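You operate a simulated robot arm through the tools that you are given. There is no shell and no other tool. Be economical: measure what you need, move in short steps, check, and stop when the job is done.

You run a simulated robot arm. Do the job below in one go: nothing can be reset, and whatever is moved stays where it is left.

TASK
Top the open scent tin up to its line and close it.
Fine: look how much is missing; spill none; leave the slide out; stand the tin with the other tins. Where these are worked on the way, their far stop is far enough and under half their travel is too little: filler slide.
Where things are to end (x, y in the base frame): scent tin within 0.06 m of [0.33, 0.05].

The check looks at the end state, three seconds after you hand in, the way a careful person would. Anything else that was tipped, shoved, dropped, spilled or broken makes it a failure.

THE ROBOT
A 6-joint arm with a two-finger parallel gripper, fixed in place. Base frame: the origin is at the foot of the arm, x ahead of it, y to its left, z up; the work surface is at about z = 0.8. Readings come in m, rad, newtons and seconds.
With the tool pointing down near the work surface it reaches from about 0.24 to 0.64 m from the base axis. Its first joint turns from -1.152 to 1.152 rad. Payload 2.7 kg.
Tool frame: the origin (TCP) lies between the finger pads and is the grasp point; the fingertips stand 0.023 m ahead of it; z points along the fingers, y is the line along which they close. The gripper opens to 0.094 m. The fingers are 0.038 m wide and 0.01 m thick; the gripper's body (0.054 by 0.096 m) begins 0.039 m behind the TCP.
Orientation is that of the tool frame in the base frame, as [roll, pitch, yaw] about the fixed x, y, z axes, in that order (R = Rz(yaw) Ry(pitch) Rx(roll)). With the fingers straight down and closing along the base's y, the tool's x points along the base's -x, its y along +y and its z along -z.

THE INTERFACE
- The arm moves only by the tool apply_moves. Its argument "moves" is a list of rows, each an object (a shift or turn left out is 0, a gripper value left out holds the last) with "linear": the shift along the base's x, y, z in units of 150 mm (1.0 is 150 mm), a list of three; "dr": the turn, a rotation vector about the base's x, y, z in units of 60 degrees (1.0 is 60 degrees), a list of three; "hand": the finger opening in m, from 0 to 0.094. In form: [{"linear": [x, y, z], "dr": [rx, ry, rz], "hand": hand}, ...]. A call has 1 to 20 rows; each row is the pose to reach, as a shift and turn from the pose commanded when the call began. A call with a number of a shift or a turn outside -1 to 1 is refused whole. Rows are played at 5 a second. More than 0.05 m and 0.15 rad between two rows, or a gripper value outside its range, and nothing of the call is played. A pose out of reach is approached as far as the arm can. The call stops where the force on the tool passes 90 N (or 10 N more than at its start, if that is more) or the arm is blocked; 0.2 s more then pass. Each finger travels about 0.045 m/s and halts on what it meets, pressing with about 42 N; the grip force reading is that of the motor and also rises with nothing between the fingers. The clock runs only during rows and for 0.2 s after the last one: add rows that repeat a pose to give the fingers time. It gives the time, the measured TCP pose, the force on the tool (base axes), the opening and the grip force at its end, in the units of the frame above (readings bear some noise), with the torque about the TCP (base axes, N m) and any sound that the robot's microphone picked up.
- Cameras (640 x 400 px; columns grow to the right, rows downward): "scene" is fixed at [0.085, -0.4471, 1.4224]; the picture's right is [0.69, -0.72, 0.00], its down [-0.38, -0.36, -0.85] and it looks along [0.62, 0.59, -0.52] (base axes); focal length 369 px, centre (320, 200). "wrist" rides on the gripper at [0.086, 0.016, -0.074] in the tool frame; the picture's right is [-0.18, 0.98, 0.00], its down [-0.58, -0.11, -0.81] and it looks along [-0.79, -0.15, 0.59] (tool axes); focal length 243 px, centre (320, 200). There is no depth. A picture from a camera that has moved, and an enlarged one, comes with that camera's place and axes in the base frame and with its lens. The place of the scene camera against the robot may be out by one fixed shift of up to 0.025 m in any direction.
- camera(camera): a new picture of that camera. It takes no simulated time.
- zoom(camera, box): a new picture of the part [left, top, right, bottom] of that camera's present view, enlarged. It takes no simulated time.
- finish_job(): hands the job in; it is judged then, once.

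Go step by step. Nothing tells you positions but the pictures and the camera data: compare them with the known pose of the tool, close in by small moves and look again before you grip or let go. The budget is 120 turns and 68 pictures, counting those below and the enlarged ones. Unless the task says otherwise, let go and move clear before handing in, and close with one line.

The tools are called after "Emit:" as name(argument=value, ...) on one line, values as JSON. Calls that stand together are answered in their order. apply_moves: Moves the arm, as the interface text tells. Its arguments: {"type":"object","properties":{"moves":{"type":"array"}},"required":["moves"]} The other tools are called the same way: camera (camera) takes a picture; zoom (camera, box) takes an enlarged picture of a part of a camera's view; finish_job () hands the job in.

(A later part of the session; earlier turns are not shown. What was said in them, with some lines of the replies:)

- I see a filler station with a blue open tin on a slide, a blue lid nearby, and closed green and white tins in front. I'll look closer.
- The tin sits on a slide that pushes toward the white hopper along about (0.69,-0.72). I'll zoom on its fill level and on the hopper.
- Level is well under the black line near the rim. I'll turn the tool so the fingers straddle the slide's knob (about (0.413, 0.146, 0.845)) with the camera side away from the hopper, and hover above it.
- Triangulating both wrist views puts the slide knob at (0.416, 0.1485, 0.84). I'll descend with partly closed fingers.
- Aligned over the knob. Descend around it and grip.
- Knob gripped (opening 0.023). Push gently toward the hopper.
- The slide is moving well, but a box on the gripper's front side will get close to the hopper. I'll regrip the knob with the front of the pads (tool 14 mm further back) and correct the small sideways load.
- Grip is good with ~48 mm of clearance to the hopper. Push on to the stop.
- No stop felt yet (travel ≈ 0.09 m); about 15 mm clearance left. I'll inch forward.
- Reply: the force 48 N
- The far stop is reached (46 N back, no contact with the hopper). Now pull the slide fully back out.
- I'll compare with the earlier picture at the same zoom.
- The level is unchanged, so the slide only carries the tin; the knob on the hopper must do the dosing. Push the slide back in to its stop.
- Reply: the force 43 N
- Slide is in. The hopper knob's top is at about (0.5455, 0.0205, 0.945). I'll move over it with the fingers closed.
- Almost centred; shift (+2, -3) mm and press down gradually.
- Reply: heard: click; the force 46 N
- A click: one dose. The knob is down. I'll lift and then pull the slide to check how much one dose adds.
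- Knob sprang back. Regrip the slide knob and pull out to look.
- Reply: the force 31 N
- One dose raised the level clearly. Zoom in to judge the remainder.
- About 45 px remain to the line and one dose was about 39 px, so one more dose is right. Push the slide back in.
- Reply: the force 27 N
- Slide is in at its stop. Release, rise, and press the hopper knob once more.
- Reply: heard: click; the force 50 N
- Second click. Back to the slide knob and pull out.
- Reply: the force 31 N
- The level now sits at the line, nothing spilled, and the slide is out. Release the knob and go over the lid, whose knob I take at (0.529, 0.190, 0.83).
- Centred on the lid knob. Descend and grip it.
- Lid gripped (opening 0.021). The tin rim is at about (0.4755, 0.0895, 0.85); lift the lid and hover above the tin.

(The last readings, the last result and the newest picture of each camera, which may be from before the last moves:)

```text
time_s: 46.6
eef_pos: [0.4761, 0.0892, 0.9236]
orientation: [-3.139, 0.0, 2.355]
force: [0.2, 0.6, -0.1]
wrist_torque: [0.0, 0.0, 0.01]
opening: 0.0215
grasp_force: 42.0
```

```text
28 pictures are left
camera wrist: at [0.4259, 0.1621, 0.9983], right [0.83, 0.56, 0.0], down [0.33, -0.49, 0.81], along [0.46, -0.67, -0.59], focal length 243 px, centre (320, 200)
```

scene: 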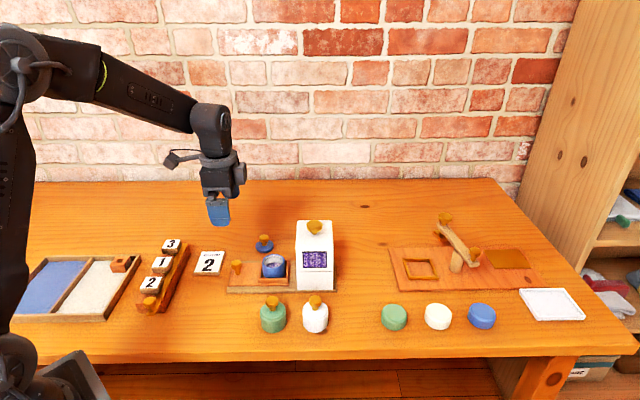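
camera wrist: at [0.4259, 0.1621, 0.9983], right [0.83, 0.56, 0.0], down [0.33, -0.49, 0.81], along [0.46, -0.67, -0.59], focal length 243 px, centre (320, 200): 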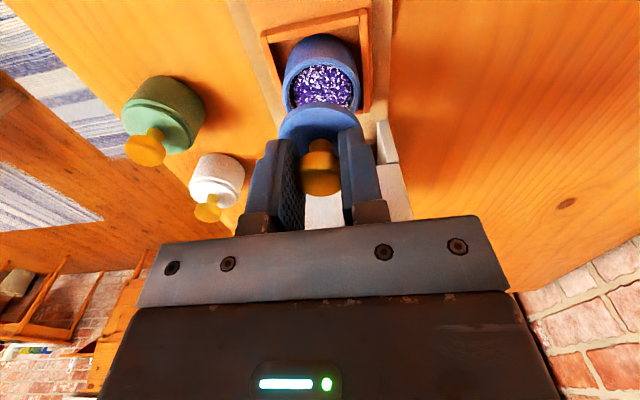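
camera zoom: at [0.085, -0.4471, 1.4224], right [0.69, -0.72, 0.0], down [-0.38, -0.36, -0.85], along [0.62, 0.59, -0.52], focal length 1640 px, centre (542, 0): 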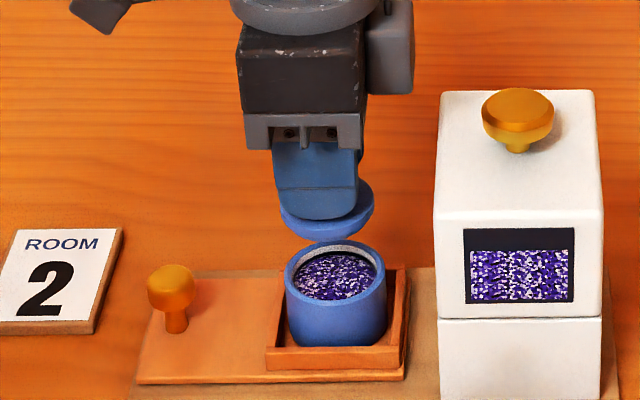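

Nearly aligned: tin is about (+1.7, -0.3) mm from the lid. Correct and lower to just above the rim, then check.

Emit:
apply_moves(moves=[{"linear": [0.011, -0.002, -0.08]}, {"linear": [0.011, -0.002, -0.16]}, {"linear": [0.011, -0.002, -0.16]}])

Emit:
zoom(camera="scene", box=[245, 235, 305, 285])

Emit:
zoom(camera="wrist", box=[260, 20, 380, 120])

```text
time_s: 47.4
eef_pos: [0.4771, 0.0891, 0.9004]
orientation: [3.142, 0.0, 2.358]
force: [0.5, -0.2, -1.2]
wrist_torque: [-0.03, 0.01, 0.0]
opening: 0.0217
grasp_force: 42.3
```

```text
8.00 times, centred on (275, 260) of scene
camera zoom: at [0.085, -0.4471, 1.4224], right [0.69, -0.72, 0.0], down [-0.38, -0.36, -0.85], along [0.62, 0.59, -0.52], focal length 2952 px, centre (680, -280)
```

zoom: 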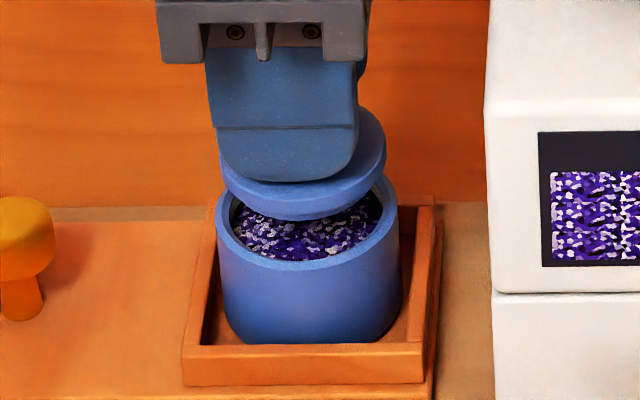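

```text
4.00 times, centred on (320, 70) of wrist
camera zoom: at [0.4274, 0.1621, 0.9741], right [0.83, 0.56, 0.0], down [0.33, -0.49, 0.81], along [0.46, -0.67, -0.59], focal length 970 px, centre (320, 720)
```

zoom: 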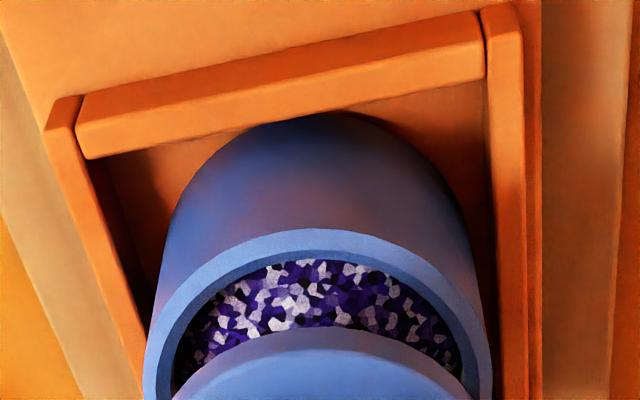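

Aligned within a fraction of a millimetre. Lower onto the rim in small steps.

Emit:
apply_moves(moves=[{"linear": [0, 0, -0.03]}, {"linear": [0, 0, -0.05]}, {"linear": [0, 0, -0.065]}, {"linear": [0, 0, -0.078]}])

Emit:
zoom(camera="scene", box=[245, 235, 305, 285])

```text
time_s: 48.4
eef_pos: [0.4771, 0.0887, 0.8884]
orientation: [-3.141, 0.0, 2.355]
force: [-0.3, -0.3, 0.7]
wrist_torque: [-0.01, -0.02, -0.04]
opening: 0.0219
grasp_force: 41.7
```

```text
8.00 times, centred on (275, 260) of scene
camera zoom: at [0.085, -0.4471, 1.4224], right [0.69, -0.72, 0.0], down [-0.38, -0.36, -0.85], along [0.62, 0.59, -0.52], focal length 2952 px, centre (680, -280)
```

zoom: 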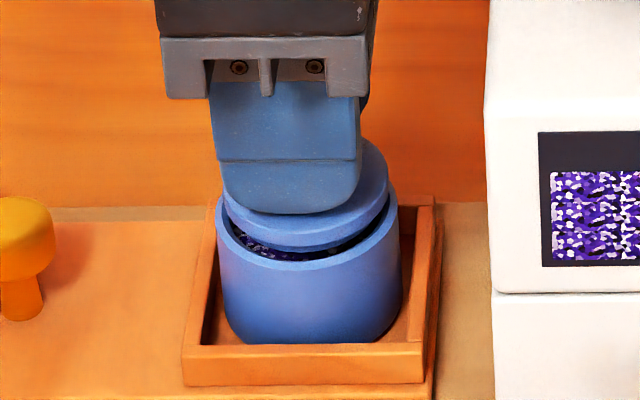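

Emit:
apply_moves(moves=[{"linear": [0, 0, -0.012]}, {"linear": [0, 0, -0.022]}, {"linear": [0, 0, -0.03]}])

Emit:
zoom(camera="scene", box=[245, 235, 305, 285])

```text
time_s: 49.2
eef_pos: [0.4773, 0.0895, 0.8833]
orientation: [-3.142, 0.0, 2.356]
force: [-0.4, -0.3, 0.4]
wrist_torque: [-0.01, 0.04, 0.01]
opening: 0.0215
grasp_force: 41.8
```

```text
8.00 times, centred on (275, 260) of scene
camera zoom: at [0.085, -0.4471, 1.4224], right [0.69, -0.72, 0.0], down [-0.38, -0.36, -0.85], along [0.62, 0.59, -0.52], focal length 2952 px, centre (680, -280)
```

zoom: 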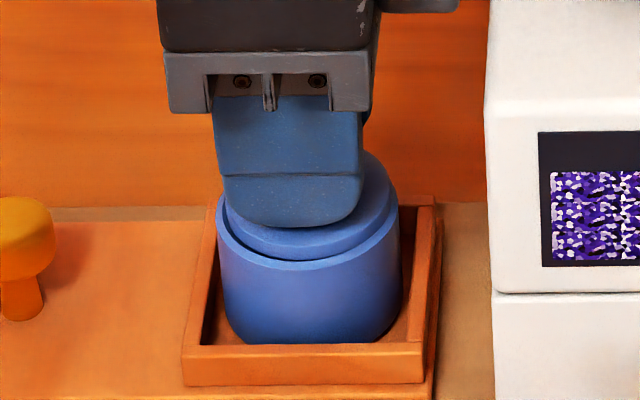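

Emit:
apply_moves(moves=[{"linear": [0, 0, -0.007]}, {"linear": [0, 0, -0.014]}, {"linear": [0, 0, -0.014]}])

Emit:
zoom(camera="scene", box=[245, 235, 305, 285])

```text
time_s: 50.0
eef_pos: [0.4777, 0.0882, 0.8816]
orientation: [3.14, 0.001, 2.356]
force: [-2.5, -1.6, 7.6]
wrist_torque: [-0.11, 0.17, -0.01]
opening: 0.0215
grasp_force: 41.8
```

```text
8.00 times, centred on (275, 260) of scene
camera zoom: at [0.0849, -0.4472, 1.4224], right [0.69, -0.72, 0.0], down [-0.38, -0.36, -0.85], along [0.62, 0.59, -0.52], focal length 2952 px, centre (680, -280)
```

zoom: 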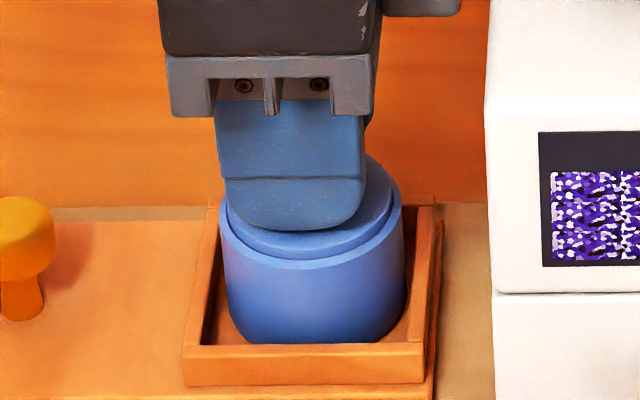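

Contact (7.6 N). The lid is on the rim; release gently and look.

Emit:
apply_moves(moves=[{"linear": [0, 0, 0], "hand": 0.035}, {"linear": [0, 0, 0], "hand": 0.045}, {"linear": [0, 0, 0.02], "hand": 0.045}, {"linear": [0, 0, 0.15]}, {"linear": [0, 0, 0.35]}, {"linear": [-0.2, 0.2, 0.5]}, {"linear": [-0.3, 0.3, 0.6]}, {"linear": [-0.3, 0.3, 0.6]}])

Emit:
zoom(camera="scene", box=[245, 225, 305, 285])

Emit:
zoom(camera="scene", box=[245, 285, 335, 345])

Emit:
camera(camera="wrist")

```text
time_s: 51.8
eef_pos: [0.4306, 0.1327, 0.9728]
orientation: [3.141, 0.0, 2.355]
force: [0.3, 0.6, 0.1]
wrist_torque: [-0.02, -0.02, 0.0]
opening: 0.0452
grasp_force: 0.1
heard: snap
```

```text
6.67 times, centred on (275, 255) of scene
camera zoom: at [0.085, -0.4471, 1.4224], right [0.69, -0.72, 0.0], down [-0.38, -0.36, -0.85], along [0.62, 0.59, -0.52], focal length 2460 px, centre (620, -167)
```

zoom: 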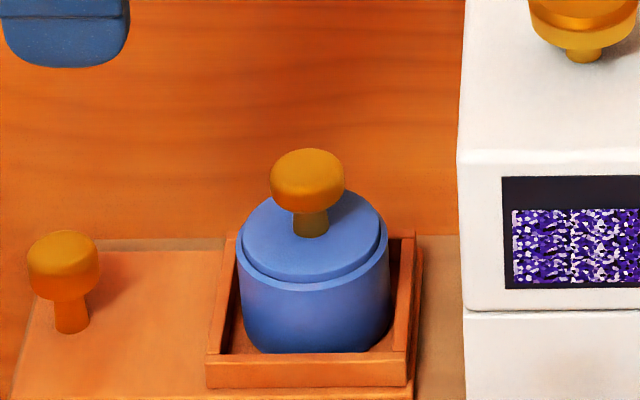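

```text
6.67 times, centred on (290, 315) of scene
camera zoom: at [0.085, -0.4471, 1.4224], right [0.69, -0.72, 0.0], down [-0.38, -0.36, -0.85], along [0.62, 0.59, -0.52], focal length 2460 px, centre (520, -567)
```

zoom: 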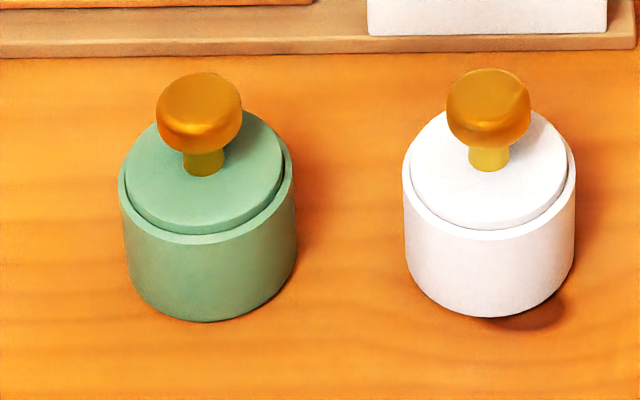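

```text
20 pictures are left
camera wrist: at [0.382, 0.2066, 1.0459], right [0.83, 0.56, 0.0], down [0.33, -0.49, 0.81], along [0.45, -0.67, -0.59], focal length 243 px, centre (320, 200)
```

wrist: 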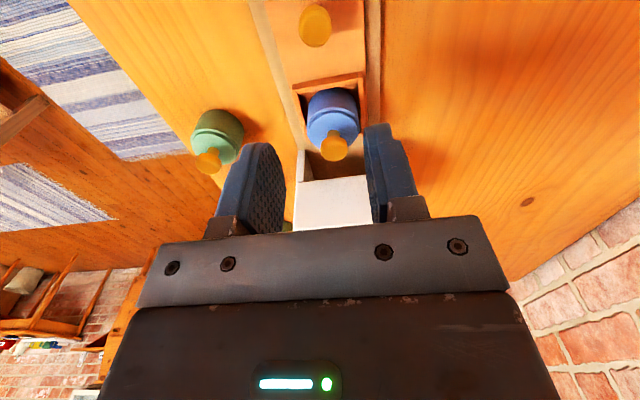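

A snap: the lid is closed, looking like the other tins. Next I'll grip the tin body at about (0.478, 0.088) with the tool 9 mm back from centre to keep clear of the hopper, fingertips above the tray wall.

Emit:
apply_moves(moves=[{"linear": [0.1, -0.1, -0.1], "hand": 0.078}, {"linear": [0.2, -0.2, -0.2], "hand": 0.078}, {"linear": [0.275, -0.255, -0.25], "hand": 0.078}, {"linear": [0.275, -0.255, -0.4], "hand": 0.078}, {"linear": [0.275, -0.255, -0.55], "hand": 0.078}, {"linear": [0.275, -0.255, -0.6], "hand": 0.078}])

Emit:
camera(camera="wrist")

Emit:
zoom(camera="scene", box=[230, 200, 330, 285])

```text
time_s: 53.2
eef_pos: [0.473, 0.0954, 0.8811]
orientation: [3.139, -0.001, 2.357]
force: [0.2, 0.2, -0.8]
wrist_torque: [-0.01, -0.01, 0.03]
opening: 0.0779
grasp_force: 0.0
```

```text
19 pictures are left
camera wrist: at [0.4235, 0.168, 0.9558], right [0.83, 0.56, 0.0], down [0.33, -0.49, 0.81], along [0.46, -0.67, -0.59], focal length 243 px, centre (320, 200)
```

wrist: 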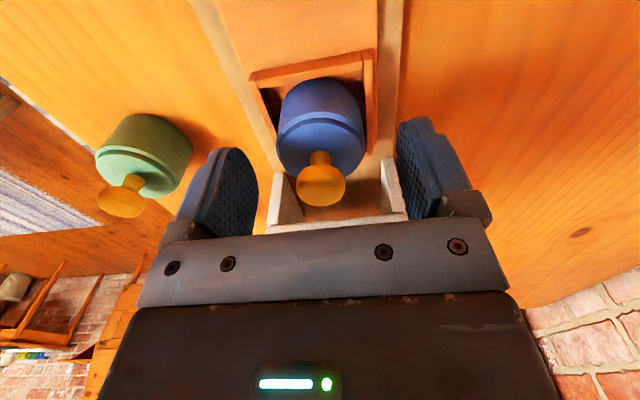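

```text
4.71 times, centred on (280, 242) of scene
camera zoom: at [0.085, -0.4471, 1.4224], right [0.69, -0.72, 0.0], down [-0.38, -0.36, -0.85], along [0.62, 0.59, -0.52], focal length 1737 px, centre (508, 0)
```

zoom: 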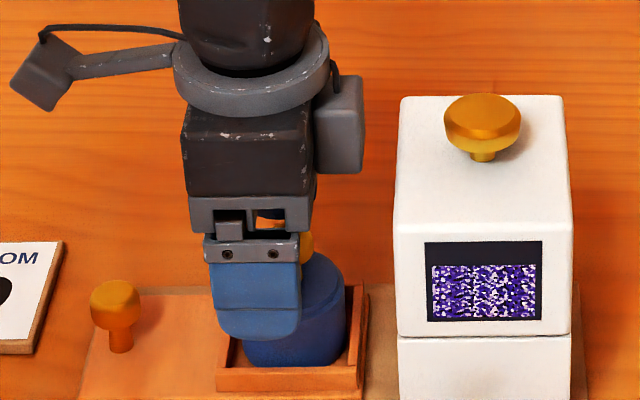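

Clear of the hopper by about 15 mm and centred. Descend to z 0.855 and close.

Emit:
apply_moves(moves=[{"linear": [-0.004, -0.004, -0.1]}, {"linear": [-0.004, -0.004, -0.173]}, {"linear": [-0.004, -0.004, -0.173], "hand": 0.06}, {"linear": [-0.004, -0.004, -0.173], "hand": 0.045}, {"linear": [-0.004, -0.004, -0.173], "hand": 0.04}, {"linear": [-0.004, -0.004, -0.173], "hand": 0.04}, {"linear": [-0.004, -0.004, -0.173], "hand": 0.04}])

Emit:
zoom(camera="scene", box=[230, 200, 330, 285])

```text
time_s: 54.8
eef_pos: [0.4729, 0.0953, 0.8555]
orientation: [3.141, 0.0, 2.355]
force: [-0.2, 0.4, -0.1]
wrist_torque: [-0.03, -0.04, 0.0]
opening: 0.0509
grasp_force: 42.1
```

```text
4.71 times, centred on (280, 242) of scene
camera zoom: at [0.085, -0.4471, 1.4224], right [0.69, -0.72, 0.0], down [-0.38, -0.36, -0.85], along [0.62, 0.59, -0.52], focal length 1737 px, centre (508, 0)
```

zoom: 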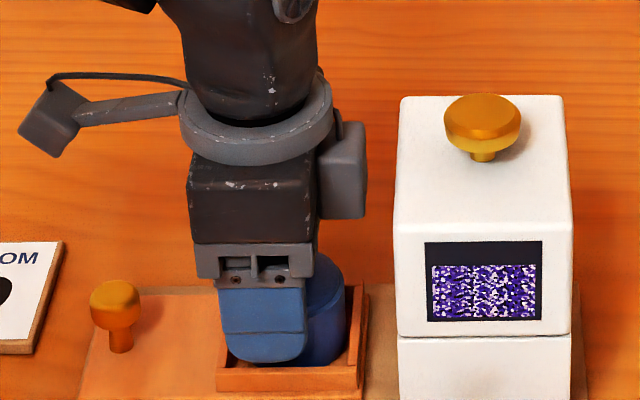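

Gripped at 51 mm. Lift straight up.

Emit:
apply_moves(moves=[{"linear": [0, 0, 0.04]}, {"linear": [0, 0, 0.12]}, {"linear": [0, 0, 0.25]}, {"linear": [0, 0, 0.4]}, {"linear": [0, 0, 0.6]}, {"linear": [0, 0, 0.7]}, {"linear": [0, 0, 0.7]}])

Emit:
zoom(camera="scene", box=[200, 160, 360, 340])

```text
time_s: 56.4
eef_pos: [0.473, 0.0949, 0.9616]
orientation: [3.14, 0.001, 2.358]
force: [-0.4, 0.5, -0.9]
wrist_torque: [0.0, 0.03, -0.01]
opening: 0.0508
grasp_force: 41.8
```

```text
2.22 times, centred on (280, 250) of scene
camera zoom: at [0.0851, -0.4471, 1.4224], right [0.69, -0.72, 0.0], down [-0.38, -0.36, -0.85], along [0.62, 0.59, -0.52], focal length 820 px, centre (409, 89)
```

zoom: 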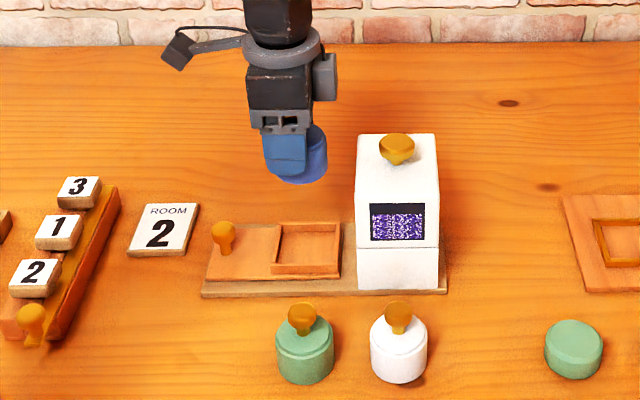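

Tin is lifted and upright, slide left out. Carry it over the target (tool to (0.325, 0.057) so the tin is at (0.33, 0.05)).

Emit:
apply_moves(moves=[{"linear": [-0.1, -0.025, 0]}, {"linear": [-0.25, -0.065, 0]}, {"linear": [-0.4, -0.1, 0]}, {"linear": [-0.55, -0.14, 0]}, {"linear": [-0.7, -0.18, 0]}, {"linear": [-0.85, -0.218, -0.05]}, {"linear": [-0.95, -0.243, -0.15]}, {"linear": [-0.987, -0.253, -0.3]}, {"linear": [-0.987, -0.253, -0.45]}, {"linear": [-0.987, -0.253, -0.55]}, {"linear": [-0.987, -0.253, -0.55]}])

Emit:
zoom(camera="scene", box=[160, 200, 340, 360])

```text
time_s: 58.8
eef_pos: [0.3245, 0.0572, 0.8779]
orientation: [3.141, 0.002, 2.356]
force: [-0.6, 0.4, -0.8]
wrist_torque: [0.02, 0.01, -0.01]
opening: 0.0506
grasp_force: 41.9
```

```text
2.50 times, centred on (250, 280) of scene
camera zoom: at [0.0851, -0.4471, 1.4224], right [0.69, -0.72, 0.0], down [-0.38, -0.36, -0.85], along [0.62, 0.59, -0.52], focal length 923 px, centre (495, 0)
```

zoom: 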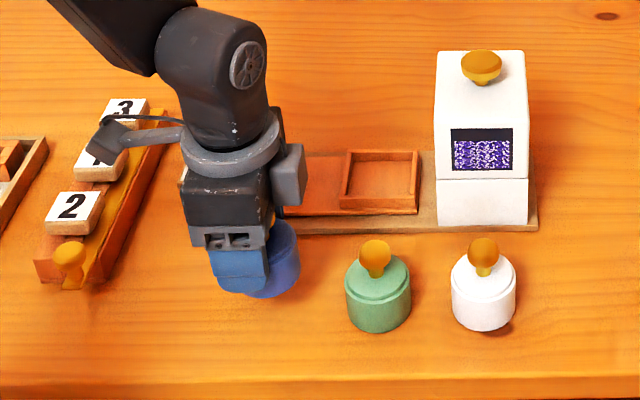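

Emit:
apply_moves(moves=[{"linear": [0, 0, -0.08]}, {"linear": [0, 0, -0.14]}, {"linear": [0, 0, -0.18]}, {"linear": [0, 0, -0.2]}])

Emit:
zoom(camera="scene", box=[200, 250, 300, 350])

```text
time_s: 59.8
eef_pos: [0.3247, 0.0574, 0.8479]
orientation: [3.141, 0.0, 2.356]
force: [-0.2, 0.4, -0.7]
wrist_torque: [0.06, 0.0, 0.0]
opening: 0.0508
grasp_force: 41.9
```

```text
4.00 times, centred on (250, 300) of scene
camera zoom: at [0.0851, -0.4471, 1.4224], right [0.69, -0.72, 0.0], down [-0.38, -0.36, -0.85], along [0.62, 0.59, -0.52], focal length 1476 px, centre (600, -200)
```

zoom: 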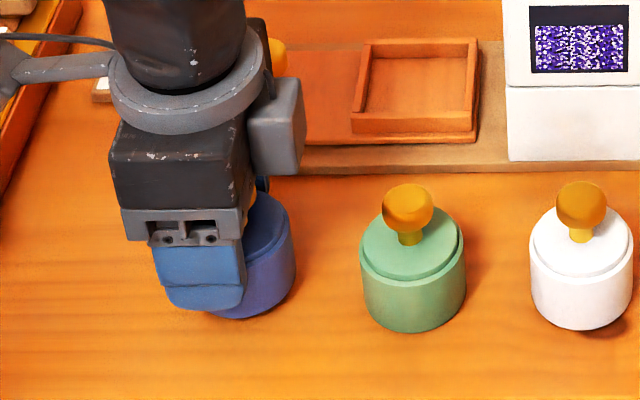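

Close to the table, no contact yet. Continue in 1 to 2 mm steps until touch.

Emit:
apply_moves(moves=[{"linear": [0, 0, -0.012]}, {"linear": [0, 0, -0.024]}, {"linear": [0, 0, -0.033]}, {"linear": [0, 0, -0.033]}])

```text
time_s: 60.8
eef_pos: [0.3247, 0.0568, 0.8427]
orientation: [3.141, -0.001, 2.355]
force: [0.5, -0.1, -1.9]
wrist_torque: [0.0, 0.04, 0.0]
opening: 0.0507
grasp_force: 41.9
```

Emit:
apply_moves(moves=[{"linear": [0, 0, -0.01]}, {"linear": [0, 0, -0.017]}, {"linear": [0, 0, -0.017]}])

```text
time_s: 61.6
eef_pos: [0.3258, 0.0588, 0.8426]
orientation: [3.141, 0.001, 2.357]
force: [-7.7, -6.4, 37.9]
wrist_torque: [-0.54, 0.16, -0.1]
opening: 0.051
grasp_force: 42.6
```

Table contact. Relieve the load, open and rise clear.

Emit:
apply_moves(moves=[{"linear": [0, 0, 0.013]}, {"linear": [0, 0, 0.013], "hand": 0.06}, {"linear": [0, 0, 0.013], "hand": 0.075}, {"linear": [0, 0, 0.013], "hand": 0.078}, {"linear": [0, 0, 0.15]}, {"linear": [0, 0, 0.4]}, {"linear": [0, 0, 0.7]}, {"linear": [0, 0, 0.95]}, {"linear": [0, 0, 0.95]}])

Emit:
zoom(camera="scene", box=[160, 210, 340, 350])

Emit:
camera(camera="scene")

Emit:
camera(camera="wrist")

```text
time_s: 63.6
eef_pos: [0.3252, 0.0571, 0.9838]
orientation: [3.142, -0.001, 2.355]
force: [0.3, -0.1, -0.6]
wrist_torque: [0.02, 0.02, 0.06]
opening: 0.0779
grasp_force: 0.0
```

```text
2.86 times, centred on (250, 280) of scene
camera zoom: at [0.085, -0.4471, 1.4224], right [0.69, -0.72, 0.0], down [-0.38, -0.36, -0.85], along [0.62, 0.59, -0.52], focal length 1054 px, centre (520, -29)
```

zoom: 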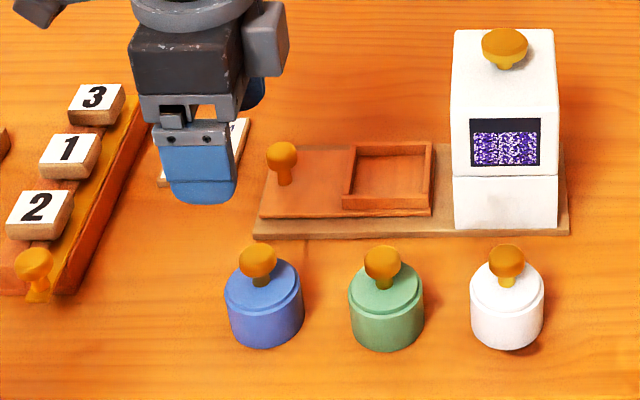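

```text
12 pictures are left
```

scene: 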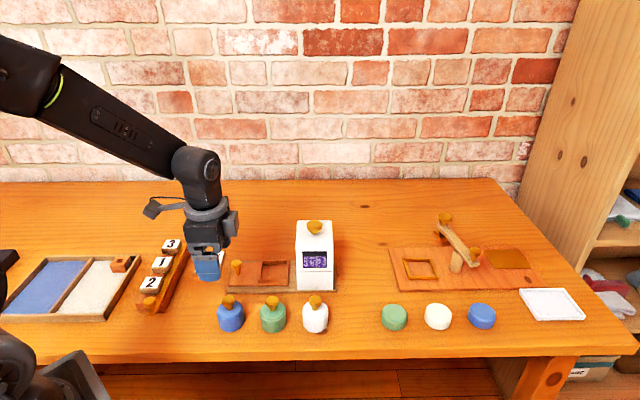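

```text
11 pictures are left
camera wrist: at [0.2755, 0.1287, 1.0572], right [0.83, 0.56, 0.0], down [0.33, -0.49, 0.81], along [0.46, -0.67, -0.59], focal length 243 px, centre (320, 200)
```

wrist: 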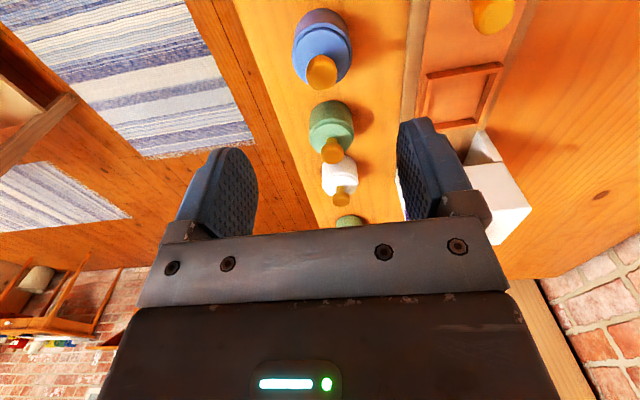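

The closed blue tin stands in line with the green and white tins at about (0.33, 0.05). The slide is out, nothing was spilled or shoved, and the arm is clear, so I'm handing in.

Emit:
finish_job()

```text
The job is handed in.
```

The scent tin is filled to its line with two doses and snapped shut. It stands at about (0.33, 0.05) beside the green and white tins; the slide is out and I saw no spills.
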